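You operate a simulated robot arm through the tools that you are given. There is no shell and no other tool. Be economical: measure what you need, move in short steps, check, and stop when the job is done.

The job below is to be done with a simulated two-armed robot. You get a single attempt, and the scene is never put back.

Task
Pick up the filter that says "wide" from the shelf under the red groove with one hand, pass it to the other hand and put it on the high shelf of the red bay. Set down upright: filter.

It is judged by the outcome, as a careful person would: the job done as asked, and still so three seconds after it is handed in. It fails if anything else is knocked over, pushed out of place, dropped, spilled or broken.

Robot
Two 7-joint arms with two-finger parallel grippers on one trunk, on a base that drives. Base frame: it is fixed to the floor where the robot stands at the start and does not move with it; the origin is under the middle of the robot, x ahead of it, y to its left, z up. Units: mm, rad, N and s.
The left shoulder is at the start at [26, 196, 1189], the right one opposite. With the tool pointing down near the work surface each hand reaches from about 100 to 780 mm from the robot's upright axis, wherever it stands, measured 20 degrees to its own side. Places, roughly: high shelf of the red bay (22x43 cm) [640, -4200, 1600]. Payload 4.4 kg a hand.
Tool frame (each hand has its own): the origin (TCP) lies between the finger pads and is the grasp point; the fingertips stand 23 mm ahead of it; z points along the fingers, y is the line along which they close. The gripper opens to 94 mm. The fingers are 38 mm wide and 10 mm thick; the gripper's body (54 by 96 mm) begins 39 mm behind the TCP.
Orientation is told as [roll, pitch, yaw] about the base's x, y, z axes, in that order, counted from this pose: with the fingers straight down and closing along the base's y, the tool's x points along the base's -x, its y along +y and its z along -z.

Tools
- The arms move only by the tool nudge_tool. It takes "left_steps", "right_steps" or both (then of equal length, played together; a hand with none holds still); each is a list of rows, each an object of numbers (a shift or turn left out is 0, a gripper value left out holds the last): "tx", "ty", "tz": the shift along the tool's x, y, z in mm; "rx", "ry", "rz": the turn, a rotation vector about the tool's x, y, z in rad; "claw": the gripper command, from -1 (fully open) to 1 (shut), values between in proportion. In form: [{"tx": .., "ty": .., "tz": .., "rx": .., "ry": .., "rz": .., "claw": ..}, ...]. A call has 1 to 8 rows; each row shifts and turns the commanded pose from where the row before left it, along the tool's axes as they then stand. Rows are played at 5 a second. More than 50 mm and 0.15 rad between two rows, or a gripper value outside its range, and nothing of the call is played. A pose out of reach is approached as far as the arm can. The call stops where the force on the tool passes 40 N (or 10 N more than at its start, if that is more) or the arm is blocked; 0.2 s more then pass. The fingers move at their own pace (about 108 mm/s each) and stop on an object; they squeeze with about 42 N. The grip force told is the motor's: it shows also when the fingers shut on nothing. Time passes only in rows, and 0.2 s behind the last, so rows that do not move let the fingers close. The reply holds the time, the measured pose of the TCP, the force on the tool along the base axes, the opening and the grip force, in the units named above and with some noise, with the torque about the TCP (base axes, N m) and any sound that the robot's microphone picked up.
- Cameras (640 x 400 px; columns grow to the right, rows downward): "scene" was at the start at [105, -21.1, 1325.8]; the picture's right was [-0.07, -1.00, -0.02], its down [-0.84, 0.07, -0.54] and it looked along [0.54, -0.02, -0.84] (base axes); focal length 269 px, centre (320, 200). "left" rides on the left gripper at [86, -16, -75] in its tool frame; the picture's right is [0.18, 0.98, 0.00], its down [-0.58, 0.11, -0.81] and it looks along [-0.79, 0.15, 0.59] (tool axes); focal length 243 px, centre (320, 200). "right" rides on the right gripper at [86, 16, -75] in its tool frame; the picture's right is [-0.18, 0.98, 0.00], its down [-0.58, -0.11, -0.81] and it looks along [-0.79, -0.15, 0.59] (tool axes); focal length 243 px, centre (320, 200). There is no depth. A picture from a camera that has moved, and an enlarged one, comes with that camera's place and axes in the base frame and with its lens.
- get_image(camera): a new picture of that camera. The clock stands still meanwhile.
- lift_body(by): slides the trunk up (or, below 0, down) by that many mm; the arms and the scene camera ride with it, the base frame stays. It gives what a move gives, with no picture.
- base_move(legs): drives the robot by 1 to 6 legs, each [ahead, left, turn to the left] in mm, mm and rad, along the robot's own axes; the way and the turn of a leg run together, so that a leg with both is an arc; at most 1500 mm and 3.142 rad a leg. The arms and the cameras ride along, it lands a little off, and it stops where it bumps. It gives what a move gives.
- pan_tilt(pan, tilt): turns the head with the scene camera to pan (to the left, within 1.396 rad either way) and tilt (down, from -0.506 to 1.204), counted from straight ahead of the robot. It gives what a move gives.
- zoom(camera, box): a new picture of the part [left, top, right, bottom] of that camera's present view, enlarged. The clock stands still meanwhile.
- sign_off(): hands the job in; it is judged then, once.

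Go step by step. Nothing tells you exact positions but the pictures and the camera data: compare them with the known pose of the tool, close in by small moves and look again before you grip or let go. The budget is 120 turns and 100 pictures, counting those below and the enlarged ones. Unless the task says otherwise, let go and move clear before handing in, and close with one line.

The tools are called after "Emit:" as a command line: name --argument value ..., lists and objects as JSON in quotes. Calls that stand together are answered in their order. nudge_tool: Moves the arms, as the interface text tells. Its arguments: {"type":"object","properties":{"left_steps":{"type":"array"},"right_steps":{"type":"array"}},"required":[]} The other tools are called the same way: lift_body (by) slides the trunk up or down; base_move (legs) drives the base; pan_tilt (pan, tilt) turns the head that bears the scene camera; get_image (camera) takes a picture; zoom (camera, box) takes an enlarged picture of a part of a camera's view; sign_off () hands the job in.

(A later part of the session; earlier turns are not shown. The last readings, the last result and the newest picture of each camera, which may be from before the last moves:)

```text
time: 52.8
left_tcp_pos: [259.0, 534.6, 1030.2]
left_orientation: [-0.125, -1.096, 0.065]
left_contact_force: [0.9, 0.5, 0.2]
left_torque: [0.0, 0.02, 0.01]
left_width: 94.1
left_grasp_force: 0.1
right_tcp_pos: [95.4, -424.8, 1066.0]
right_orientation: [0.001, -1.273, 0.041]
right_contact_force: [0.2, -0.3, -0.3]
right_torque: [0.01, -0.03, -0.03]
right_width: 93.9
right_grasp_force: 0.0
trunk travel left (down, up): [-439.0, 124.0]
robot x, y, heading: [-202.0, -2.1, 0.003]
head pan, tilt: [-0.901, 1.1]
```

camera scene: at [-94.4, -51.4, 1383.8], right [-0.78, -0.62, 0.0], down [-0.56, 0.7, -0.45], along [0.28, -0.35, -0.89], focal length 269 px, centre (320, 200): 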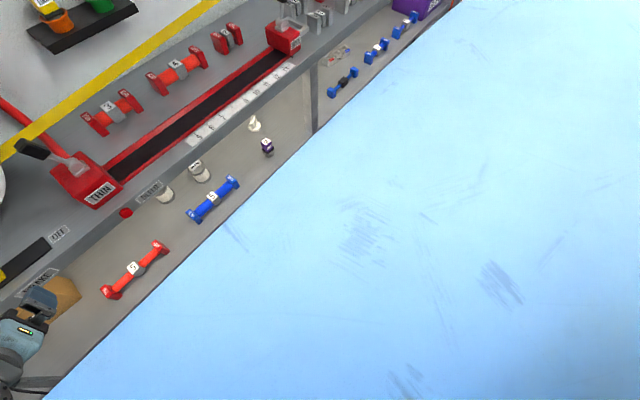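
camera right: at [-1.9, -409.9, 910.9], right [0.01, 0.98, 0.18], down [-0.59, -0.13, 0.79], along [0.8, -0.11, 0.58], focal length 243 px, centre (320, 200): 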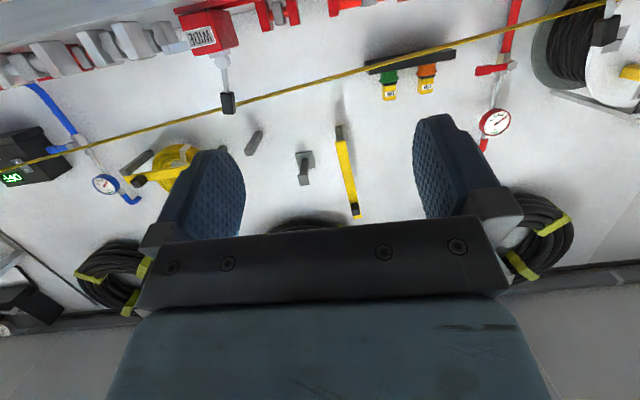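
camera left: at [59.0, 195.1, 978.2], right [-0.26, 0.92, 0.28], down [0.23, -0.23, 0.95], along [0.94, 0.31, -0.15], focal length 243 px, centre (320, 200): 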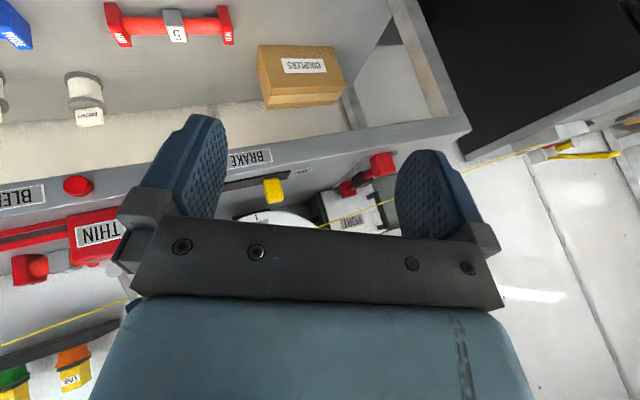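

Emit:
lift_body --by -290

```text
time: 55.7
left_tcp_pos: [258.5, 534.0, 741.8]
left_orientation: [-0.123, -1.095, 0.063]
left_contact_force: [0.0, -0.1, 0.3]
left_torque: [-0.01, 0.08, 0.04]
left_width: 94.0
left_grasp_force: 0.1
right_tcp_pos: [94.7, -424.1, 774.8]
right_orientation: [-0.001, -1.271, 0.041]
right_contact_force: [0.2, -0.5, 0.6]
right_torque: [0.01, 0.01, 0.0]
right_width: 94.4
right_grasp_force: 0.1
trunk travel left (down, up): [-149.0, 414.0]
robot x, y, heading: [-196.5, -4.0, 0.005]
head pan, tilt: [-0.901, 1.1]
```

Trunk is down and nothing is jammed. Next I'll pull the left hand back a little, pitch the right hand to 45° and stage it in front of the filter, after driving 100 mm closer.

Emit:
nudge_tool --left_steps '[{"tx": 14, "tz": -28}, {"tx": 14, "tz": -28}, {"tx": 14, "tz": -28}, {"tx": 14, "tz": -28}]' --right_steps '[{"ry": 0.12}, {"ry": 0.12}, {"ry": 0.12}, {"ry": 0.126}]'

Emit:
base_move --legs '[[100, 0, 0]]'

Emit:
nudge_tool --right_steps '[{"ty": 28, "tz": 13, "tx": 13}, {"ty": 28, "tz": 13, "tx": 13}, {"ty": 28, "tz": 13, "tx": 13}, {"ty": 28, "tz": 13, "tx": 13}, {"ty": 28, "tz": 13, "tx": 13}, {"ty": 28, "tz": 13, "tx": 13}, {"ty": 28, "tz": 13, "tx": 13}, {"ty": 28, "tz": 13, "tx": 13}]'

```text
time: 56.7
left_tcp_pos: [135.6, 539.4, 741.9]
left_orientation: [-0.122, -1.096, 0.064]
left_contact_force: [-0.6, 0.1, -0.5]
left_torque: [0.01, -0.03, -0.06]
left_width: 94.1
left_grasp_force: 0.0
right_tcp_pos: [107.6, -439.0, 752.6]
right_orientation: [0.001, -0.784, 0.04]
right_contact_force: [-1.0, -0.4, 0.3]
right_torque: [0.02, -0.02, -0.01]
right_width: 93.9
right_grasp_force: 0.1
right hand out of reach, approached as far as the arm can: row 1, 2, 3, 4
trunk travel left (down, up): [-149.0, 414.0]
robot x, y, heading: [-198.9, -0.4, 0.004]
head pan, tilt: [-0.901, 1.1]
```

```text
time: 57.9
left_tcp_pos: [234.9, 540.8, 741.6]
left_orientation: [-0.121, -1.094, 0.065]
left_contact_force: [0.0, 0.6, 0.3]
left_torque: [-0.01, -0.01, 0.0]
left_width: 93.7
left_grasp_force: 0.0
right_tcp_pos: [209.7, -438.1, 753.3]
right_orientation: [0.003, -0.786, 0.043]
right_contact_force: [0.2, 0.2, 0.6]
right_torque: [-0.03, 0.0, 0.0]
right_width: 94.0
right_grasp_force: 0.1
trunk travel left (down, up): [-149.0, 414.0]
robot x, y, heading: [-99.5, 2.6, 0.005]
head pan, tilt: [-0.901, 1.1]
```

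```text
time: 59.4
left_tcp_pos: [236.6, 541.2, 741.0]
left_orientation: [-0.123, -1.095, 0.067]
left_contact_force: [0.4, 0.2, 0.0]
left_torque: [0.0, -0.02, -0.05]
left_width: 93.9
left_grasp_force: 0.0
right_tcp_pos: [202.8, -261.7, 633.8]
right_orientation: [-0.058, -0.792, 0.088]
right_contact_force: [-1.6, -7.4, 2.8]
right_torque: [-0.09, 0.36, 1.03]
right_width: 94.0
right_grasp_force: 0.1
trunk travel left (down, up): [-149.0, 414.0]
robot x, y, heading: [-99.5, -1.6, 0.005]
head pan, tilt: [-0.901, 1.1]
stopped in row 7 (right hand): the force on the tool passed its limit at 129 N (the readings are from after the stop); the commanded pose is now the measured one
```

The right hand's underside brushed something near the robot's own front. I'll back off sideways, go forward first, then inward.

Emit:
nudge_tool --right_steps '[{"ty": -20}, {"ty": -15, "tx": -20, "tz": 15}, {"tx": -28, "tz": 28}, {"tx": -28, "tz": 28}, {"tx": -28, "tz": 28}]'

Emit:
get_image --camera "right"

Emit:
pan_tilt --pan -0.3 --tilt 0.95

Emit:
get_image --camera "scene"

```text
time: 60.6
left_tcp_pos: [236.1, 541.0, 743.3]
left_orientation: [-0.121, -1.094, 0.064]
left_contact_force: [0.2, -0.1, 0.3]
left_torque: [-0.01, -0.01, 0.01]
left_width: 93.9
left_grasp_force: 0.0
right_tcp_pos: [345.6, -289.7, 639.6]
right_orientation: [-0.052, -0.793, 0.085]
right_contact_force: [0.6, 0.2, 0.2]
right_torque: [0.01, -0.02, 0.0]
right_width: 93.9
right_grasp_force: 0.0
trunk travel left (down, up): [-149.0, 414.0]
robot x, y, heading: [-98.4, 3.3, 0.004]
head pan, tilt: [-0.901, 1.1]
```

```text
77 pictures are left
camera right: at [230.9, -278.7, 628.2], right [0.08, 0.99, 0.09], down [-0.16, -0.08, 0.98], along [0.98, -0.1, 0.15], focal length 243 px, centre (320, 200)
```

right: 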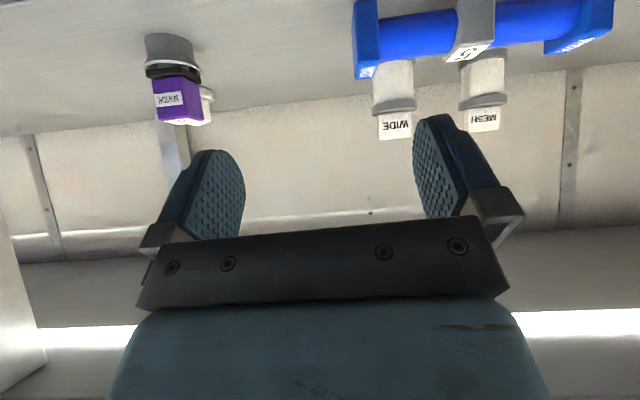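

```text
time: 61.6
left_tcp_pos: [235.2, 540.7, 742.3]
left_orientation: [-0.122, -1.097, 0.065]
left_contact_force: [-0.2, -0.8, 0.4]
left_torque: [0.01, 0.01, -0.02]
left_width: 94.2
left_grasp_force: 0.0
right_tcp_pos: [345.7, -290.4, 638.9]
right_orientation: [-0.053, -0.793, 0.083]
right_contact_force: [-0.5, 0.1, 0.4]
right_torque: [-0.03, 0.0, 0.01]
right_width: 93.9
right_grasp_force: 0.0
trunk travel left (down, up): [-149.0, 414.0]
robot x, y, heading: [-102.1, -0.8, 0.007]
head pan, tilt: [-0.3, 0.949]
```

```text
76 pictures are left
camera scene: at [35.9, -22.7, 1213.7], right [-0.29, -0.96, 0.0], down [-0.78, 0.24, -0.58], along [0.56, -0.17, -0.81], focal length 269 px, centre (320, 200)
```

scene: 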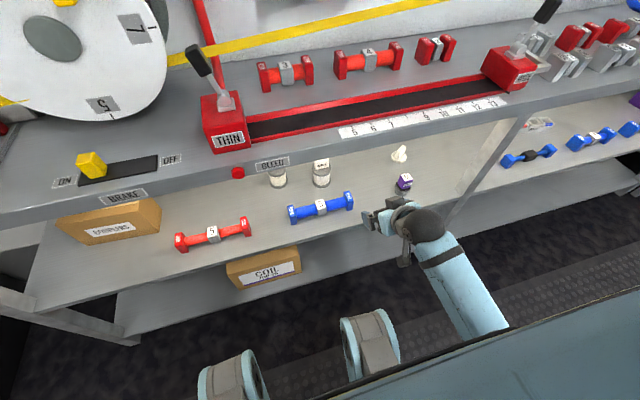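

Clear view now; the WIDE block spans roughly z 573–606. I'll zoom in both views to pin it down.

Emit:
zoom --camera "right" --box '[340, 30, 540, 155]'

Emit:
zoom --camera "scene" --box '[240, 130, 420, 242]'

```text
3.20 times, centred on (440, 92) of right
camera zoom: at [230.2, -278.6, 628.1], right [0.08, 0.99, 0.09], down [-0.16, -0.08, 0.98], along [0.98, -0.1, 0.16], focal length 776 px, centre (-64, 544)
```

zoom: 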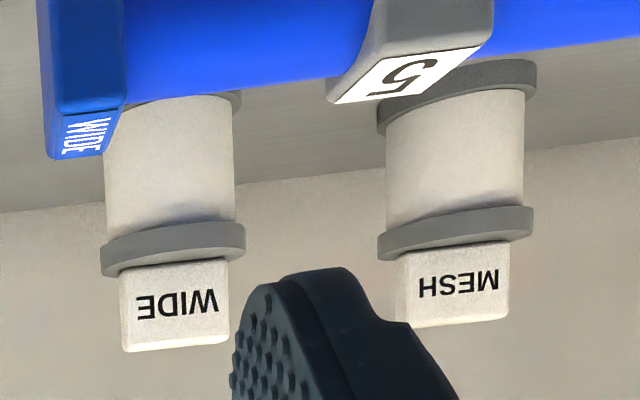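

```text
3.56 times, centred on (330, 186) of scene
camera zoom: at [35.9, -22.7, 1213.7], right [-0.29, -0.96, 0.0], down [-0.78, 0.24, -0.58], along [0.56, -0.17, -0.81], focal length 958 px, centre (284, 250)
```

zoom: 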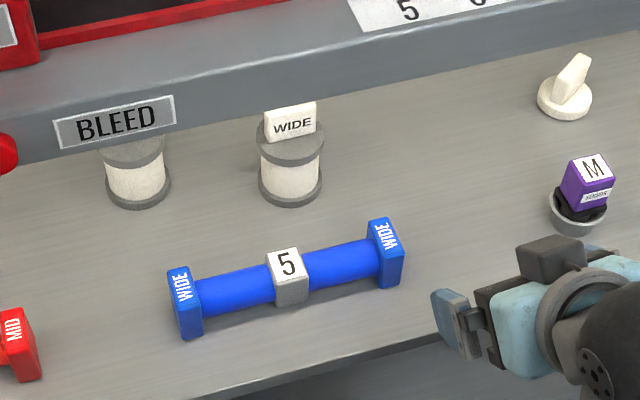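

The label tab is ~48 wide, 16 thick, z 572–606, centred near [593, -199]; MESH is 123 mm to the left, so there is finger room. I'll straighten the hand, line up at y≈-199, and then go in.

Emit:
nudge_tool --right_steps '[{"rz": 0.03, "ty": 30, "tx": 5, "tz": 5}, {"rz": 0.03, "ty": 30, "tx": 5, "tz": 5}, {"ty": 30, "tx": 5, "tz": 5}, {"tx": -21, "tz": 21}, {"tx": -21, "tz": 21}, {"tx": -21, "tz": 21}]'

Emit:
get_image --camera "right"

Emit:
get_image --camera "scene"

```text
time: 63.2
left_tcp_pos: [236.1, 541.4, 742.0]
left_orientation: [-0.122, -1.095, 0.065]
left_contact_force: [-0.1, 0.1, -0.1]
left_torque: [-0.01, 0.0, 0.0]
left_width: 94.2
left_grasp_force: 0.2
right_tcp_pos: [430.0, -247.6, 601.7]
right_orientation: [-0.122, -0.771, 0.083]
right_contact_force: [-0.1, -0.8, 0.6]
right_torque: [-0.01, 0.02, 0.02]
right_width: 94.1
right_grasp_force: 0.1
trunk travel left (down, up): [-149.0, 414.0]
robot x, y, heading: [-99.6, -0.9, 0.001]
head pan, tilt: [-0.3, 0.949]
stopped in row 6 (right hand): the arm was blocked; the commanded pose is now the measured one
```

```text
73 pictures are left
camera right: at [315.2, -230.0, 591.9], right [0.13, 0.99, 0.04], down [-0.15, -0.02, 0.99], along [0.98, -0.14, 0.14], focal length 243 px, centre (320, 200)
```

right: 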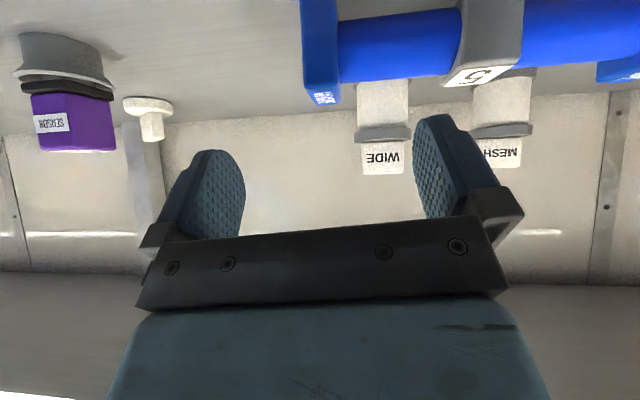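

```text
72 pictures are left
camera scene: at [36.0, -22.7, 1213.2], right [-0.29, -0.96, 0.0], down [-0.78, 0.24, -0.58], along [0.56, -0.17, -0.81], focal length 269 px, centre (320, 200)
```

scene: 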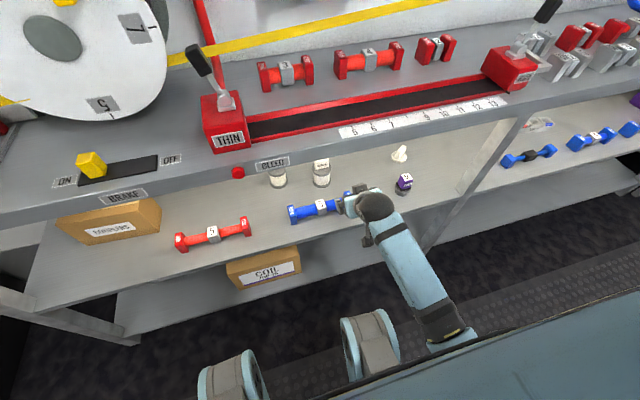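

The arm blocks when reaching inward past y≈-250 relative to the robot. I'll back the hand out, sidestep the base 110 mm to the left and 60 mm closer, so the filter lies straight ahead of the right shoulder.

Emit:
nudge_tool --right_steps '[{"ty": -15, "tx": 10, "tz": -28}, {"ty": -15, "tx": 10, "tz": -28}, {"tx": 15, "tz": -28}, {"tx": 15, "tz": -28}]'

Emit:
base_move --legs '[[0, 110, 0]]'

Emit:
get_image --camera "right"

```text
time: 64.2
left_tcp_pos: [235.9, 541.5, 742.1]
left_orientation: [-0.123, -1.097, 0.066]
left_contact_force: [-0.3, 0.1, 0.0]
left_torque: [-0.02, -0.02, -0.01]
left_width: 94.1
left_grasp_force: 0.1
right_tcp_pos: [313.6, -272.5, 647.0]
right_orientation: [-0.119, -0.772, 0.082]
right_contact_force: [-0.9, 0.3, 0.4]
right_torque: [-0.02, 0.02, 0.0]
right_width: 93.8
right_grasp_force: 0.2
trunk travel left (down, up): [-149.0, 414.0]
robot x, y, heading: [-95.1, 1.6, 0.001]
head pan, tilt: [-0.3, 0.949]
```

```text
time: 65.8
left_tcp_pos: [237.3, 647.3, 742.9]
left_orientation: [-0.122, -1.096, 0.063]
left_contact_force: [0.3, -0.2, -0.7]
left_torque: [0.01, -0.02, 0.0]
left_width: 94.1
left_grasp_force: 0.0
right_tcp_pos: [312.4, -165.3, 645.5]
right_orientation: [-0.121, -0.773, 0.078]
right_contact_force: [-0.1, -0.1, 0.5]
right_torque: [-0.03, -0.01, 0.02]
right_width: 94.2
right_grasp_force: 0.1
trunk travel left (down, up): [-149.0, 414.0]
robot x, y, heading: [-98.8, 105.4, 0.001]
head pan, tilt: [-0.3, 0.949]
```

```text
71 pictures are left
camera right: at [198.4, -148.4, 637.0], right [0.14, 0.99, 0.04], down [-0.15, -0.02, 0.99], along [0.98, -0.14, 0.14], focal length 243 px, centre (320, 200)
```

right: 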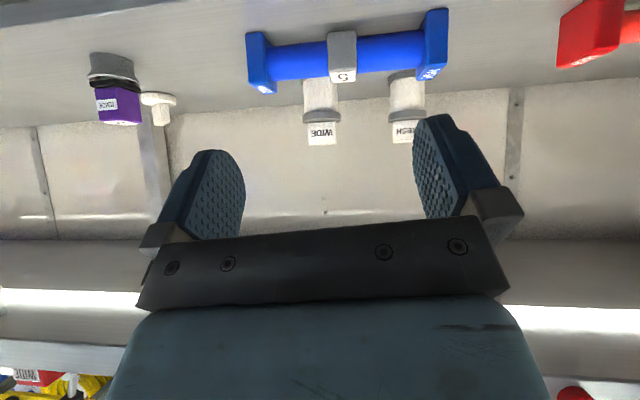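

Emit:
nudge_tool --right_steps '[{"rx": -0.03, "rz": 0.03, "ty": -17, "tx": 5, "tz": 5}, {"rx": -0.03, "rz": 0.03, "ty": -17, "tx": 5, "tz": 5}, {"tx": -18, "tz": 18}, {"tx": -18, "tz": 18}]'

```text
time: 66.8
left_tcp_pos: [236.1, 647.1, 742.5]
left_orientation: [-0.121, -1.094, 0.063]
left_contact_force: [0.8, 0.5, 0.3]
left_torque: [0.0, 0.01, 0.0]
left_width: 94.0
left_grasp_force: 0.0
right_tcp_pos: [366.1, -201.4, 632.4]
right_orientation: [0.0, -0.773, -0.005]
right_contact_force: [-0.3, -0.2, -0.5]
right_torque: [0.02, 0.0, 0.0]
right_width: 93.9
right_grasp_force: 0.1
trunk travel left (down, up): [-149.0, 414.0]
robot x, y, heading: [-97.8, 106.2, 0.004]
head pan, tilt: [-0.3, 0.949]
```

Aligned well. Advancing straight in.

Emit:
nudge_tool --right_steps '[{"tx": -20, "tz": 22}, {"tx": -20, "tz": 22}, {"tx": -20, "tz": 22}, {"tx": -20, "tz": 22}]'

Emit:
zoom --camera "right" --box '[180, 0, 500, 200]'

Emit:
get_image --camera "scene"

```text
time: 67.8
left_tcp_pos: [237.3, 646.6, 741.4]
left_orientation: [-0.12, -1.092, 0.064]
left_contact_force: [0.2, 0.2, -0.3]
left_torque: [0.02, 0.0, 0.02]
left_width: 93.9
left_grasp_force: 0.1
right_tcp_pos: [481.3, -203.2, 623.5]
right_orientation: [0.0, -0.775, -0.006]
right_contact_force: [0.4, -0.7, -0.5]
right_torque: [0.01, -0.02, -0.06]
right_width: 93.9
right_grasp_force: 0.0
trunk travel left (down, up): [-149.0, 414.0]
robot x, y, heading: [-101.6, 108.2, -0.001]
head pan, tilt: [-0.3, 0.949]
```

```text
2.00 times, centred on (340, 100) of right
camera zoom: at [366.9, -184.9, 615.2], right [0.14, 0.98, 0.13], down [-0.15, -0.11, 0.98], along [0.98, -0.15, 0.13], focal length 485 px, centre (280, 400)
```

zoom: 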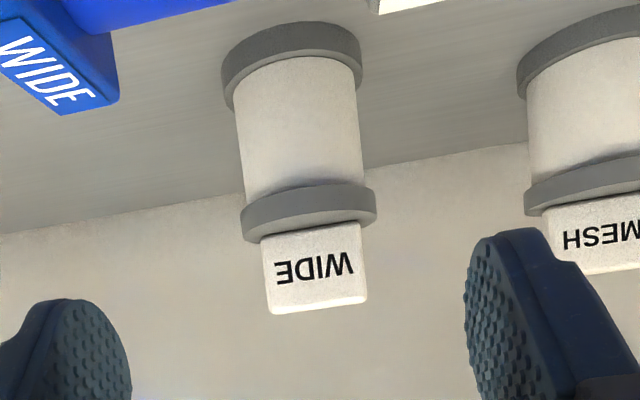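

```text
69 pictures are left
camera scene: at [35.8, 84.3, 1213.6], right [-0.29, -0.96, 0.0], down [-0.78, 0.24, -0.58], along [0.56, -0.17, -0.81], focal length 269 px, centre (320, 200)
```

scene: 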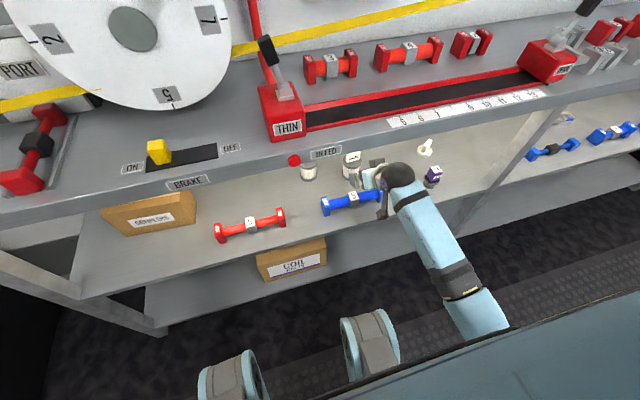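

Tab centre is at about [596, -196, 589] with shelf at z≈505. Continuing in to just over it.

Emit:
nudge_tool --right_steps '[{"tx": -18, "tz": 21, "ty": 2}, {"tx": -18, "tz": 21, "ty": 2}, {"tx": -18, "tz": 21, "ty": 2}, {"tx": 0}]'

Emit:
get_image --camera "right"

Emit:
zoom --camera "scene" --box '[290, 130, 450, 230]'

```text
time: 68.8
left_tcp_pos: [236.7, 648.7, 741.6]
left_orientation: [-0.122, -1.096, 0.061]
left_contact_force: [-0.2, 0.1, 0.3]
left_torque: [0.04, 0.02, 0.01]
left_width: 94.0
left_grasp_force: 0.0
right_tcp_pos: [562.4, -196.5, 618.3]
right_orientation: [0.0, -0.775, -0.005]
right_contact_force: [0.5, 0.5, 0.4]
right_torque: [0.03, 0.01, 0.04]
right_width: 93.9
right_grasp_force: 0.0
trunk travel left (down, up): [-149.0, 414.0]
robot x, y, heading: [-101.2, 103.6, 0.0]
head pan, tilt: [-0.3, 0.949]
```

```text
68 pictures are left
camera right: at [448.0, -179.1, 610.3], right [0.14, 0.98, 0.13], down [-0.15, -0.11, 0.98], along [0.98, -0.15, 0.13], focal length 243 px, centre (320, 200)
```

right: 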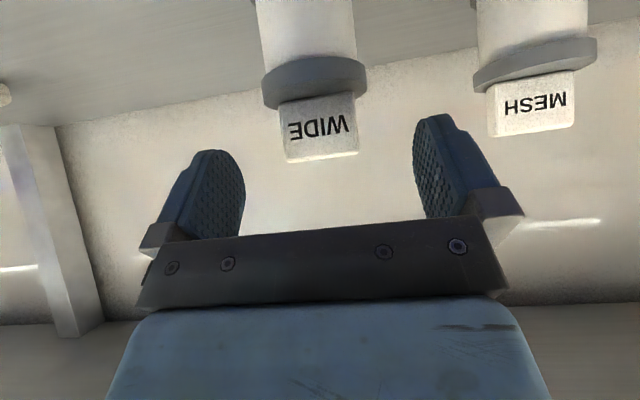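

```text
4.00 times, centred on (370, 180) of scene
camera zoom: at [35.6, 84.3, 1213.7], right [-0.29, -0.96, 0.0], down [-0.78, 0.24, -0.58], along [0.56, -0.17, -0.81], focal length 1077 px, centre (120, 280)
```

zoom: 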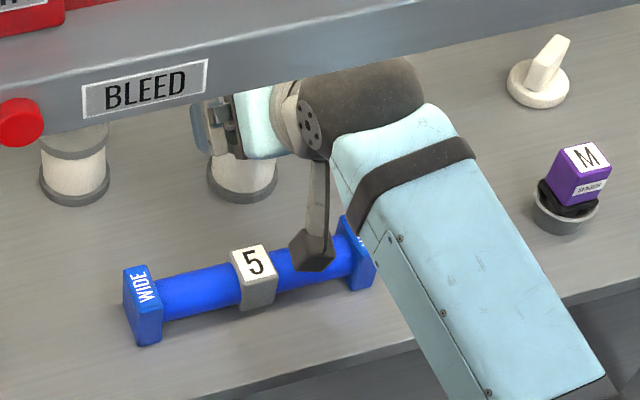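

Lined up laterally. Final approach to the tab.

Emit:
nudge_tool --right_steps '[{"tx": -6, "tz": 11}, {"tx": -6, "tz": 11}, {"tx": -5, "tz": 11}, {"tx": 0}]'

Emit:
get_image --camera "right"

```text
time: 69.8
left_tcp_pos: [236.4, 648.5, 742.8]
left_orientation: [-0.121, -1.097, 0.062]
left_contact_force: [-0.1, -0.3, -0.7]
left_torque: [-0.02, 0.02, 0.0]
left_width: 94.1
left_grasp_force: 0.0
right_tcp_pos: [598.9, -196.4, 607.2]
right_orientation: [0.001, -0.773, -0.008]
right_contact_force: [0.6, -0.6, -0.6]
right_torque: [0.01, 0.03, 0.02]
right_width: 94.1
right_grasp_force: 0.1
trunk travel left (down, up): [-149.0, 414.0]
robot x, y, heading: [-95.8, 106.7, 0.005]
head pan, tilt: [-0.3, 0.949]
```

```text
66 pictures are left
camera right: at [485.0, -177.8, 599.6], right [0.14, 0.98, 0.13], down [-0.15, -0.11, 0.98], along [0.98, -0.15, 0.13], focal length 243 px, centre (320, 200)
```

right: 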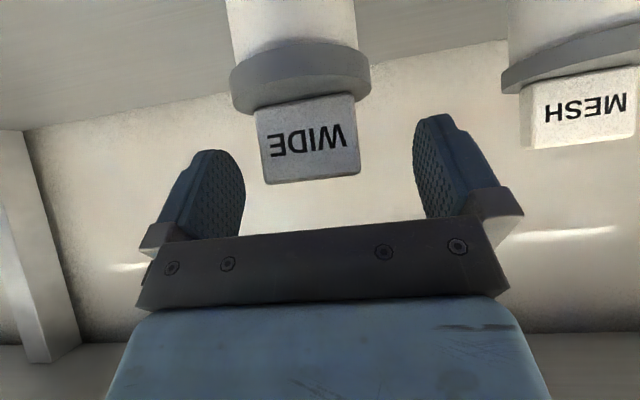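

Tab sits between the fingers, 3 mm off centre. A last small correction, then close.

Emit:
nudge_tool --right_steps '[{"tx": -3, "tz": 3, "ty": -3}, {"claw": 0.2}, {"claw": 1}, {"claw": 1}, {"claw": 1}]'

Emit:
get_image --camera "right"

```text
time: 71.0
left_tcp_pos: [235.7, 647.2, 742.3]
left_orientation: [-0.124, -1.095, 0.063]
left_contact_force: [-0.1, -0.2, 0.7]
left_torque: [0.03, 0.01, -0.01]
left_width: 94.0
left_grasp_force: 0.0
right_tcp_pos: [603.1, -197.5, 607.8]
right_orientation: [0.0, -0.774, -0.006]
right_contact_force: [0.2, -0.5, -0.3]
right_torque: [0.01, -0.03, 0.0]
right_width: 45.4
right_grasp_force: 41.9
trunk travel left (down, up): [-149.0, 414.0]
robot x, y, heading: [-98.3, 108.7, -0.004]
head pan, tilt: [-0.3, 0.949]
```

```text
65 pictures are left
camera right: at [489.3, -180.4, 599.2], right [0.14, 0.98, 0.13], down [-0.15, -0.11, 0.98], along [0.98, -0.15, 0.13], focal length 243 px, centre (320, 200)
```

right: 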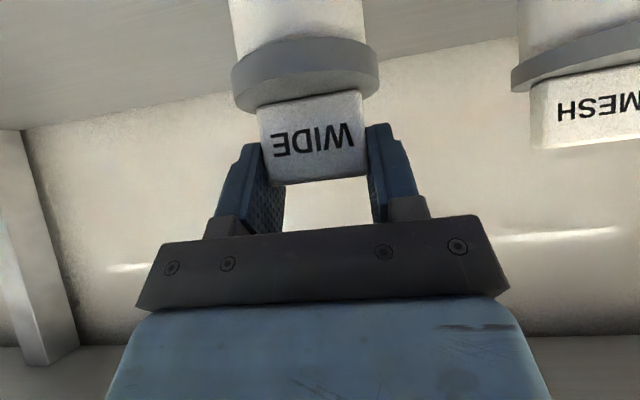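

Gripped at 45 mm. Lifting 15 mm; the filter base can't clear the bar under this bench, so I'll take it out sideways through the gap right of the bar (y≈-340).

Emit:
nudge_tool --right_steps '[{"tx": -3.5, "tz": -3.6}, {"tx": -3.5, "tz": -3.6}, {"tx": -3.5, "tz": -3.6}, {"tx": -3.5, "tz": -3.6}, {"tx": 0}]'

Emit:
get_image --camera "right"

```text
time: 72.2
left_tcp_pos: [237.2, 647.1, 741.8]
left_orientation: [-0.122, -1.093, 0.065]
left_contact_force: [-0.8, -0.4, -0.8]
left_torque: [0.0, -0.01, 0.01]
left_width: 94.1
left_grasp_force: 0.0
right_tcp_pos: [605.7, -200.0, 627.6]
right_orientation: [0.0, -0.775, -0.005]
right_contact_force: [0.8, -0.1, -1.3]
right_torque: [-0.01, -0.03, -0.01]
right_width: 45.4
right_grasp_force: 42.2
trunk travel left (down, up): [-149.0, 414.0]
robot x, y, heading: [-99.9, 105.2, 0.003]
head pan, tilt: [-0.3, 0.949]
```

```text
64 pictures are left
camera right: at [490.1, -182.2, 619.1], right [0.14, 0.98, 0.13], down [-0.15, -0.11, 0.98], along [0.98, -0.15, 0.13], focal length 243 px, centre (320, 200)
```

right: 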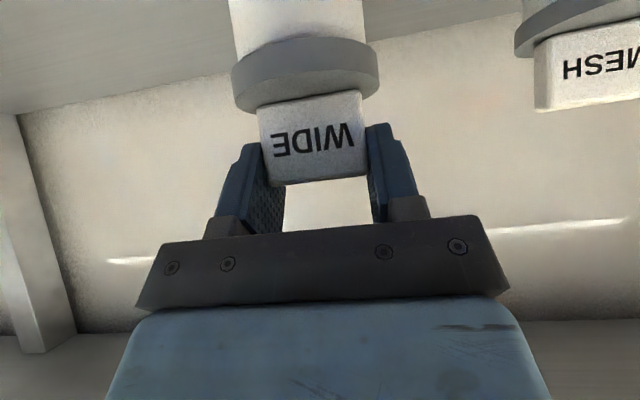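

Emit:
nudge_tool --right_steps '[{"ty": -28}, {"ty": -28}, {"ty": -28}, {"ty": -28}, {"ty": -28}, {"ty": 0}]'

Emit:
get_image --camera "scene"

Emit:
get_image --camera "right"

```text
time: 73.6
left_tcp_pos: [236.9, 647.3, 741.7]
left_orientation: [-0.123, -1.094, 0.063]
left_contact_force: [0.3, 0.1, 0.1]
left_torque: [0.0, -0.01, 0.02]
left_width: 94.0
left_grasp_force: 0.1
right_tcp_pos: [602.5, -337.7, 626.9]
right_orientation: [0.002, -0.775, -0.005]
right_contact_force: [0.0, 0.1, -0.6]
right_torque: [-0.02, -0.01, -0.01]
right_width: 45.5
right_grasp_force: 41.8
trunk travel left (down, up): [-149.0, 414.0]
robot x, y, heading: [-102.8, 108.6, 0.002]
head pan, tilt: [-0.3, 0.949]
```

```text
63 pictures are left
camera scene: at [35.6, 84.4, 1213.7], right [-0.29, -0.96, 0.0], down [-0.78, 0.24, -0.58], along [0.56, -0.17, -0.81], focal length 269 px, centre (320, 200)
```

scene: 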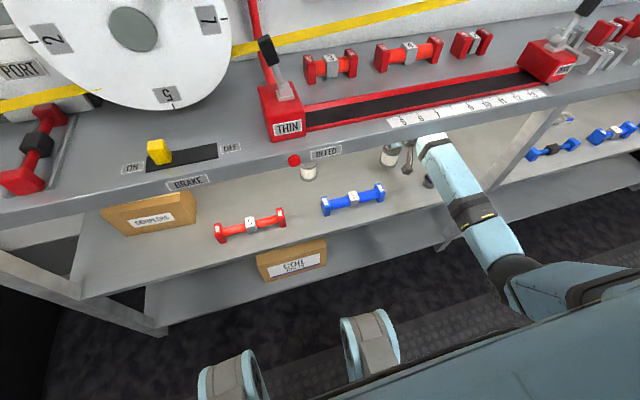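

```text
62 pictures are left
camera right: at [488.0, -319.8, 618.7], right [0.14, 0.98, 0.13], down [-0.15, -0.11, 0.98], along [0.98, -0.15, 0.13], focal length 243 px, centre (320, 200)
```

right: 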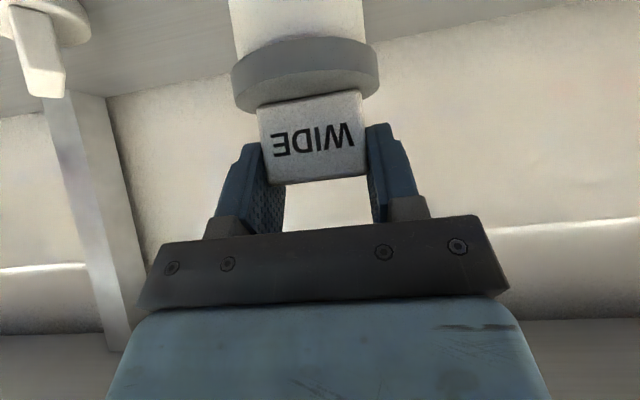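

The gap is clear on both sides. I'll withdraw by driving straight back with the arms held still.

Emit:
base_move --legs '[[-180, 0, 0], [-170, 0, 0]]'

Emit:
get_image --camera "scene"

```text
time: 76.2
left_tcp_pos: [-109.8, 646.3, 741.9]
left_orientation: [-0.122, -1.096, 0.065]
left_contact_force: [-0.2, -0.1, 0.0]
left_torque: [-0.02, 0.0, 0.0]
left_width: 94.1
left_grasp_force: 0.1
right_tcp_pos: [257.0, -337.0, 626.7]
right_orientation: [-0.001, -0.775, -0.002]
right_contact_force: [-0.6, -0.6, -0.8]
right_torque: [-0.01, -0.03, 0.0]
right_width: 45.1
right_grasp_force: 41.8
trunk travel left (down, up): [-149.0, 414.0]
robot x, y, heading: [-449.2, 103.7, 0.009]
head pan, tilt: [-0.3, 0.949]
```

```text
61 pictures are left
camera scene: at [-310.6, 83.4, 1213.7], right [-0.29, -0.96, 0.0], down [-0.78, 0.24, -0.58], along [0.56, -0.17, -0.81], focal length 269 px, centre (320, 200)
```

scene: 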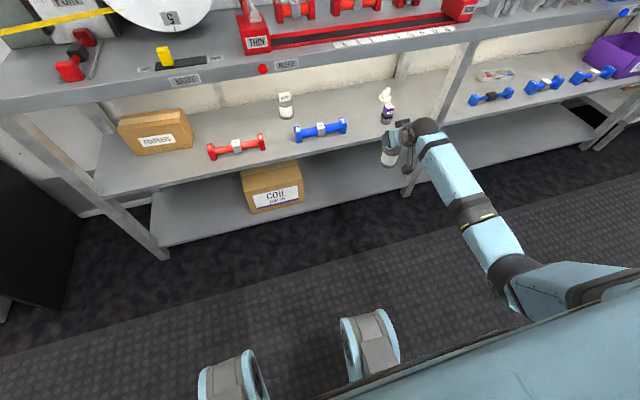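

Filter is out cleanly and nothing else moved. I'll raise the trunk and begin swinging the left hand round so that it points to the right for the pass.

Emit:
lift_body --by 250

Emit:
nudge_tool --left_steps '[{"rx": 0.127, "rz": 0.065, "tx": -10, "ty": -23, "tz": 19}, {"rx": 0.127, "rz": 0.065, "tx": -10, "ty": -23, "tz": 19}, {"rx": 0.127, "rz": 0.065, "tx": -10, "ty": -23, "tz": 19}, {"rx": 0.127, "rz": 0.065, "tx": -10, "ty": -23, "tz": 19}, {"rx": 0.127, "rz": 0.065, "tx": -10, "ty": -23, "tz": 19}, {"rx": 0.127, "rz": 0.065, "tx": -10, "ty": -23, "tz": 19}]'

```text
time: 78.8
left_tcp_pos: [-110.0, 647.1, 992.3]
left_orientation: [-0.122, -1.096, 0.064]
left_contact_force: [0.9, 0.1, 0.4]
left_torque: [0.0, 0.02, -0.04]
left_width: 94.2
left_grasp_force: 0.1
right_tcp_pos: [257.9, -337.9, 875.9]
right_orientation: [-0.001, -0.776, -0.003]
right_contact_force: [-0.2, -0.2, 0.4]
right_torque: [0.02, 0.02, -0.01]
right_width: 45.3
right_grasp_force: 42.0
trunk travel left (down, up): [-399.0, 164.0]
robot x, y, heading: [-445.7, 104.3, 0.0]
head pan, tilt: [-0.3, 0.949]
```

```text
time: 80.2
left_tcp_pos: [-46.2, 472.5, 1002.6]
left_orientation: [-0.088, -1.135, -0.823]
left_contact_force: [0.2, 1.1, 0.4]
left_torque: [0.0, 0.0, -0.02]
left_width: 93.8
left_grasp_force: 0.0
right_tcp_pos: [259.1, -338.8, 875.2]
right_orientation: [0.002, -0.773, -0.004]
right_contact_force: [-0.1, 0.1, -1.6]
right_torque: [-0.03, -0.01, -0.01]
right_width: 45.0
right_grasp_force: 42.8
trunk travel left (down, up): [-399.0, 164.0]
robot x, y, heading: [-447.1, 104.2, 0.004]
head pan, tilt: [-0.3, 0.949]
```

Both arms respond well. I'll bring the filter closer in front of the robot while the left hand finishes turning to the right.

Emit:
nudge_tool --left_steps '[{"rx": 0.114, "rz": 0.053, "tx": -16, "ty": 4, "tz": 35}, {"rx": 0.114, "rz": 0.053, "tx": -16, "ty": 4, "tz": 35}, {"rx": 0.114, "rz": 0.053, "tx": -16, "ty": 4, "tz": 35}, {"rx": 0.114, "rz": 0.053, "tx": -16, "ty": 4, "tz": 35}, {"rx": 0.114, "rz": 0.053, "tx": -16, "ty": 4, "tz": 35}, {"rx": 0.114, "rz": 0.053, "tx": -16, "ty": 4, "tz": 35}, {"tx": 0}, {"tx": 0}]' --right_steps '[{"tx": 18, "ty": 28, "tz": -18}, {"tx": 18, "ty": 28, "tz": -18}, {"tx": 18, "ty": 28, "tz": -18}, {"tx": 18, "ty": 28, "tz": -18}, {"tx": 18, "ty": 28, "tz": -18}, {"tx": 18, "ty": 28, "tz": -18}, {"tx": 18, "ty": 28, "tz": -18}, {"tx": 18, "ty": 28, "tz": -18}]'

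Emit:
get_image --camera "scene"

Emit:
get_image --camera "left"

```text
time: 82.0
left_tcp_pos: [40.7, 289.8, 1043.2]
left_orientation: [-0.058, -1.165, -1.603]
left_contact_force: [-0.5, -0.7, 0.9]
left_torque: [0.0, -0.01, 0.02]
left_width: 94.2
left_grasp_force: 0.0
left hand out of reach, approached as far as the arm can: row 5, 6
right_tcp_pos: [53.4, -110.5, 877.4]
right_orientation: [-0.002, -0.775, -0.002]
right_contact_force: [-0.1, 0.0, -0.5]
right_torque: [0.0, -0.01, 0.03]
right_width: 45.5
right_grasp_force: 42.0
trunk travel left (down, up): [-399.0, 164.0]
robot x, y, heading: [-446.5, 108.2, 0.002]
head pan, tilt: [-0.3, 0.949]
```

```text
60 pictures are left
camera scene: at [-310.9, 84.3, 1463.8], right [-0.29, -0.96, 0.0], down [-0.78, 0.24, -0.58], along [0.56, -0.17, -0.81], focal length 269 px, centre (320, 200)
```

scene: 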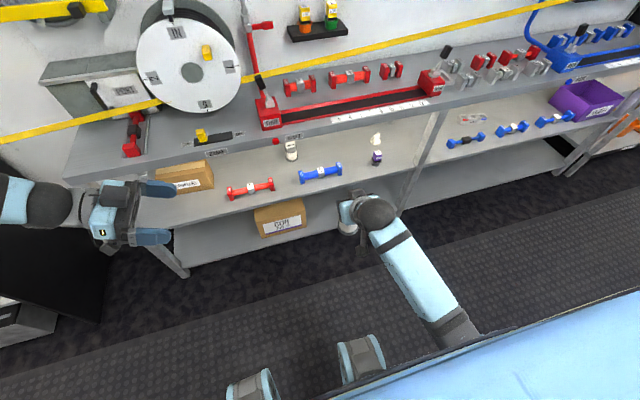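

```text
59 pictures are left
camera left: at [32.5, 394.8, 992.9], right [0.98, -0.01, -0.19], down [0.17, 0.5, 0.85], along [0.09, -0.87, 0.49], focal length 243 px, centre (320, 200)
```

left: 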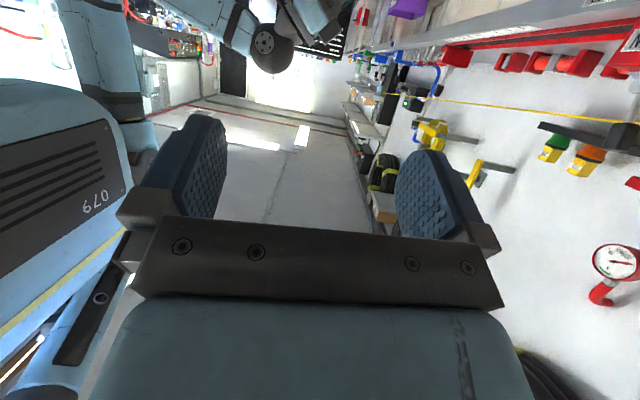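

The left hand now points right, ready for the pass. I'll lower it to the filter's body height while it's still well aside.

Emit:
nudge_tool --left_steps '[{"tx": 37, "tz": 16}, {"tx": 37, "tz": 16}, {"tx": 37, "tz": 16}, {"tx": 37, "tz": 16}, {"tx": 37, "tz": 16}, {"ry": 0.06}, {"ry": 0.06}, {"tx": 0}]'

Emit:
get_image --camera "left"

```text
time: 83.8
left_tcp_pos: [3.9, 342.8, 1008.7]
left_orientation: [-0.045, -1.044, -1.62]
left_contact_force: [0.3, 0.3, -0.1]
left_torque: [0.02, -0.01, -0.03]
left_width: 94.0
left_grasp_force: 0.1
left hand out of reach, approached as far as the arm can: row 1, 2, 3, 4, 5
right_tcp_pos: [53.4, -111.6, 876.0]
right_orientation: [0.0, -0.776, -0.004]
right_contact_force: [-0.5, -0.9, -1.4]
right_torque: [0.0, 0.02, -0.03]
right_width: 45.5
right_grasp_force: 42.7
trunk travel left (down, up): [-399.0, 164.0]
robot x, y, heading: [-449.0, 104.5, -0.002]
head pan, tilt: [-0.3, 0.949]
```

```text
58 pictures are left
camera left: at [-3.9, 453.7, 971.5], right [0.98, 0.01, -0.18], down [0.16, 0.39, 0.91], along [0.08, -0.92, 0.38], focal length 243 px, centre (320, 200)
```

left: 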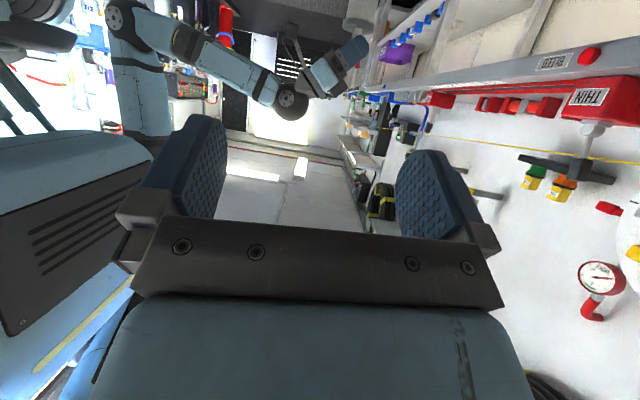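

Pointing fully right limits the left wrist. I'll split the angle: left hand ~50° to the right, right hand (with the filter) ~35° to the left.

Emit:
nudge_tool --left_steps '[{"rx": -0.121, "rz": -0.07}, {"rx": -0.121, "rz": -0.07}, {"rx": -0.121, "rz": -0.07}, {"rx": -0.121, "rz": -0.07}, {"rx": -0.121, "rz": -0.07}]' --right_steps '[{"rx": -0.084, "rz": -0.086}, {"rx": -0.084, "rz": -0.086}, {"rx": -0.084, "rz": -0.086}, {"rx": -0.084, "rz": -0.086}, {"rx": -0.084, "rz": -0.086}]'

Emit:
nudge_tool --left_steps '[{"tx": 35, "tz": 20}, {"tx": 35, "tz": 20}, {"tx": 35, "tz": 20}, {"tx": 35, "tz": 20}]'

```text
time: 85.0
left_tcp_pos: [0.7, 341.3, 1008.5]
left_orientation: [-0.029, -1.026, -0.931]
left_contact_force: [0.2, -0.2, -0.5]
left_torque: [-0.01, -0.01, -0.03]
left_width: 94.0
left_grasp_force: 0.0
right_tcp_pos: [54.9, -112.7, 877.8]
right_orientation: [0.001, -0.773, 0.6]
right_contact_force: [0.4, -0.4, -0.9]
right_torque: [-0.04, 0.01, 0.01]
right_width: 45.4
right_grasp_force: 41.5
trunk travel left (down, up): [-399.0, 164.0]
robot x, y, heading: [-445.4, 106.2, 0.003]
head pan, tilt: [-0.3, 0.949]
```

```text
time: 86.0
left_tcp_pos: [-0.9, 391.3, 974.2]
left_orientation: [-0.031, -1.03, -0.93]
left_contact_force: [-0.6, 0.1, 0.4]
left_torque: [0.01, -0.01, 0.02]
left_width: 93.9
left_grasp_force: 0.0
left hand out of reach, approached as far as the arm can: row 1, 2, 3, 4
right_tcp_pos: [53.9, -113.0, 878.4]
right_orientation: [-0.004, -0.773, 0.601]
right_contact_force: [-0.5, 0.1, -1.1]
right_torque: [0.03, 0.0, -0.01]
right_width: 45.4
right_grasp_force: 41.8
trunk travel left (down, up): [-399.0, 164.0]
robot x, y, heading: [-445.7, 105.2, 0.005]
head pan, tilt: [-0.3, 0.949]
```

The left arm doesn't go lower there, so I'll do the pass higher: raise the filter and move the left hand inward at its present height.

Emit:
nudge_tool --left_steps '[{"tx": -21, "ty": -21, "tz": 20}, {"tx": -21, "ty": -21, "tz": 20}, {"tx": -21, "ty": -21, "tz": 20}, {"tx": -21, "ty": -21, "tz": 20}, {"tx": -21, "ty": -21, "tz": 20}, {"tx": 0}, {"tx": 0}]' --right_steps '[{"tx": -20, "tz": -20}, {"tx": -20, "tz": -20}, {"tx": -20, "tz": -20}, {"tx": -20, "tz": -20}, {"tx": -20, "tz": -20}, {"tx": -20, "tz": -20}, {"tx": -20, "tz": -20}]'

Emit:
pan_tilt --pan 0 --tilt 0.8

Emit:
get_image --camera "scene"

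```text
time: 87.6
left_tcp_pos: [-1.4, 244.7, 1053.8]
left_orientation: [-0.033, -1.028, -0.932]
left_contact_force: [0.5, -0.6, -0.9]
left_torque: [-0.02, 0.05, 0.01]
left_width: 93.9
left_grasp_force: 0.0
left hand out of reach, approached as far as the arm can: row 2, 3, 4, 5
right_tcp_pos: [53.3, -112.3, 1077.3]
right_orientation: [-0.001, -0.771, 0.595]
right_contact_force: [0.7, 0.4, -0.2]
right_torque: [-0.03, -0.03, -0.03]
right_width: 45.1
right_grasp_force: 42.0
trunk travel left (down, up): [-399.0, 164.0]
robot x, y, heading: [-447.0, 105.1, 0.004]
head pan, tilt: [-0.3, 0.949]
```

```text
time: 88.4
left_tcp_pos: [-1.5, 244.6, 1053.3]
left_orientation: [-0.032, -1.029, -0.93]
left_contact_force: [-0.1, 0.2, 0.9]
left_torque: [0.04, -0.01, 0.02]
left_width: 94.2
left_grasp_force: 0.0
right_tcp_pos: [54.8, -114.0, 1077.5]
right_orientation: [-0.003, -0.776, 0.598]
right_contact_force: [-0.3, -0.4, -1.4]
right_torque: [0.02, -0.03, -0.02]
right_width: 45.0
right_grasp_force: 42.0
trunk travel left (down, up): [-399.0, 164.0]
robot x, y, heading: [-446.4, 103.9, 0.004]
head pan, tilt: [0.0, 0.799]
```

```text
57 pictures are left
camera scene: at [-299.1, 104.8, 1475.2], right [0.0, -1.0, 0.0], down [-0.72, 0.0, -0.7], along [0.7, 0.0, -0.72], focal length 269 px, centre (320, 200)
```

scene: 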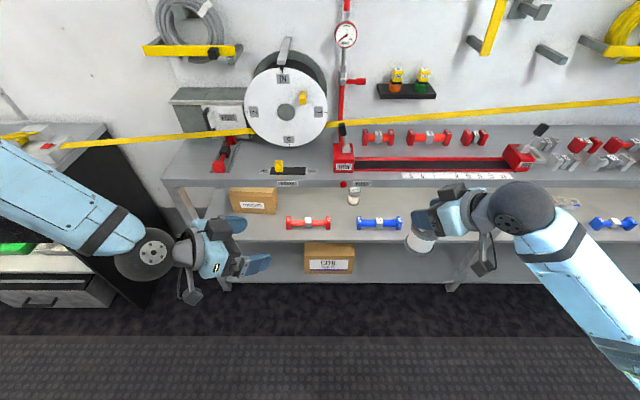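

The left elbow rides high, so higher is easier for it. I'll move the left hand inward and up, and check its reach.

Emit:
nudge_tool --left_steps '[{"tx": -29, "ty": -18, "tz": 10}, {"tx": -29, "ty": -18, "tz": 10}, {"tx": -29, "ty": -18, "tz": 10}, {"tx": -29, "ty": -18, "tz": 10}, {"tx": 0}]' --right_steps '[{"tx": -18, "tz": -18}, {"tx": -18, "tz": -18}, {"tx": -18, "tz": -18}, {"tx": -18, "tz": -18}, {"tx": 0}]'

```text
time: 89.6
left_tcp_pos: [-3.9, 198.9, 1114.2]
left_orientation: [-0.036, -1.035, -0.931]
left_contact_force: [0.6, -0.2, 0.1]
left_torque: [0.02, -0.04, -0.02]
left_width: 93.8
left_grasp_force: 0.0
left hand out of reach, approached as far as the arm can: row 1, 2, 3, 4
right_tcp_pos: [55.9, -112.4, 1179.9]
right_orientation: [-0.001, -0.775, 0.598]
right_contact_force: [-0.5, -0.6, -0.9]
right_torque: [0.01, 0.0, 0.01]
right_width: 45.0
right_grasp_force: 41.7
trunk travel left (down, up): [-399.0, 164.0]
robot x, y, heading: [-447.6, 109.5, 0.003]
head pan, tilt: [0.0, 0.799]
```

The left arm stays limited inward, but the right arm moves freely, so I'll carry the filter to the left hand: first line up with its fingers' axis, then approach along it.

Emit:
nudge_tool --right_steps '[{"tx": -25, "ty": 2, "tz": 24}, {"tx": -25, "ty": 2, "tz": 24}, {"tx": -25, "ty": 2, "tz": 24}, {"tx": -25, "ty": 2, "tz": 24}, {"ty": 30}, {"ty": 30}, {"ty": 30}, {"ty": 30}]'

Emit:
get_image --camera "left"

Emit:
get_image --camera "scene"

```text
time: 91.4
left_tcp_pos: [-2.9, 199.5, 1113.2]
left_orientation: [-0.038, -1.038, -0.93]
left_contact_force: [-0.3, 0.0, 0.5]
left_torque: [0.01, -0.04, -0.01]
left_width: 94.1
left_grasp_force: 0.1
right_tcp_pos: [101.0, 72.8, 1182.4]
right_orientation: [-0.002, -0.774, 0.598]
right_contact_force: [-0.6, -0.7, 0.2]
right_torque: [0.0, 0.01, -0.04]
right_width: 45.3
right_grasp_force: 41.8
trunk travel left (down, up): [-399.0, 164.0]
robot x, y, heading: [-444.1, 108.9, 0.004]
head pan, tilt: [0.0, 0.799]
```

```text
56 pictures are left
camera left: at [-79.5, 279.1, 1077.7], right [0.75, 0.64, -0.18], down [-0.12, 0.4, 0.91], along [0.65, -0.66, 0.38], focal length 243 px, centre (320, 200)
```

left: 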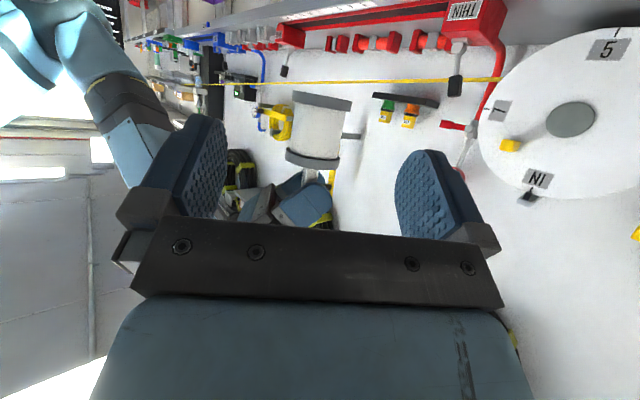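

```text
55 pictures are left
camera scene: at [-299.5, 105.8, 1475.3], right [0.0, -1.0, 0.0], down [-0.72, 0.0, -0.7], along [0.7, 0.0, -0.72], focal length 269 px, centre (320, 200)
```

scene: 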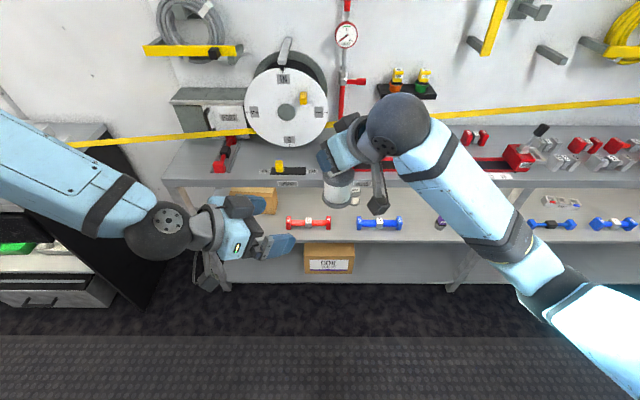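

The filter hangs squarely in view of the left hand, about 150 mm ahead of its grasp point and level with it. Bringing it 90 mm closer, then checking.

Emit:
nudge_tool --right_steps '[{"tx": 2, "ty": 23, "tz": -1.2}, {"tx": 2, "ty": 23, "tz": -1.2}, {"tx": 2, "ty": 23, "tz": -1.2}, {"tx": 2, "ty": 23, "tz": -1.2}, {"tx": 0}]'

Emit:
get_image --camera "left"

```text
time: 92.6
left_tcp_pos: [-3.7, 197.7, 1114.5]
left_orientation: [-0.037, -1.034, -0.929]
left_contact_force: [-0.1, 0.7, 0.5]
left_torque: [-0.02, -0.01, 0.0]
left_width: 93.9
left_grasp_force: 0.1
right_tcp_pos: [42.8, 144.7, 1179.5]
right_orientation: [-0.001, -0.774, 0.599]
right_contact_force: [-0.2, -0.2, -1.1]
right_torque: [-0.01, -0.03, 0.01]
right_width: 45.2
right_grasp_force: 42.2
trunk travel left (down, up): [-399.0, 164.0]
robot x, y, heading: [-447.3, 107.6, 0.001]
head pan, tilt: [0.0, 0.799]
```

```text
54 pictures are left
camera left: at [-79.0, 278.0, 1077.8], right [0.75, 0.64, -0.18], down [-0.12, 0.4, 0.91], along [0.65, -0.66, 0.38], focal length 243 px, centre (320, 200)
```

left: 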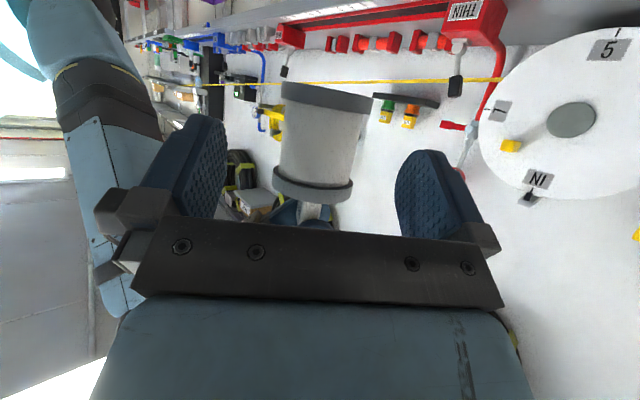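

Still centred. Another 50 mm in.

Emit:
nudge_tool --right_steps '[{"tx": 1.6, "ty": 12.5, "tz": -0.5}, {"tx": 1.6, "ty": 12.5, "tz": -0.5}, {"tx": 1.6, "ty": 12.5, "tz": -0.5}, {"tx": 1.6, "ty": 12.5, "tz": -0.5}, {"tx": 0}]'

Emit:
get_image --camera "left"

Emit:
zoom --camera "scene" --box '[180, 70, 420, 270]'

```text
time: 93.8
left_tcp_pos: [-3.4, 199.5, 1113.3]
left_orientation: [-0.036, -1.034, -0.929]
left_contact_force: [-9.3, 20.0, 1.2]
left_torque: [-1.33, -0.66, -0.31]
left_width: 93.9
left_grasp_force: 0.1
right_tcp_pos: [9.9, 181.3, 1174.0]
right_orientation: [-0.003, -0.773, 0.595]
right_contact_force: [10.0, -21.6, -0.7]
right_torque: [0.08, 0.05, 0.42]
right_width: 45.1
right_grasp_force: 42.2
trunk travel left (down, up): [-399.0, 164.0]
robot x, y, heading: [-446.6, 106.0, 0.002]
head pan, tilt: [0.0, 0.799]
```

```text
53 pictures are left
camera left: at [-79.6, 278.7, 1077.4], right [0.75, 0.64, -0.18], down [-0.12, 0.4, 0.91], along [0.65, -0.66, 0.38], focal length 243 px, centre (320, 200)
```

left: 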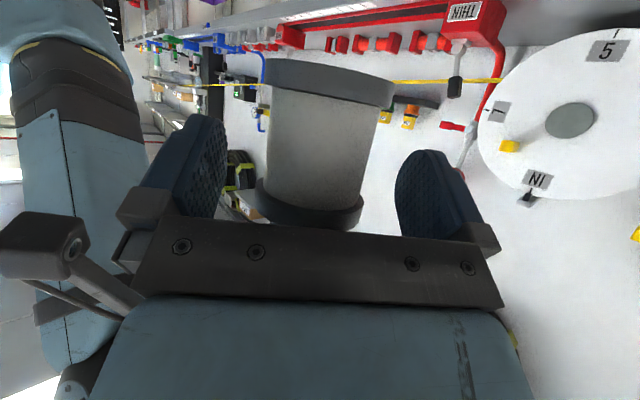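

```text
2.00 times, centred on (300, 170) of scene
camera zoom: at [-298.9, 104.6, 1475.2], right [0.0, -1.0, 0.0], down [-0.72, 0.0, -0.7], along [0.7, 0.0, -0.72], focal length 539 px, centre (360, 260)
```

zoom: 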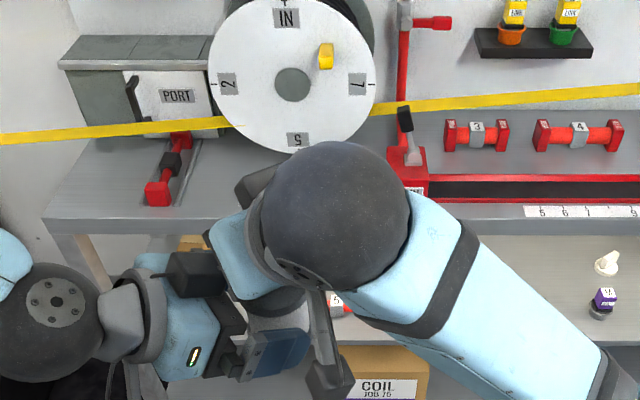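

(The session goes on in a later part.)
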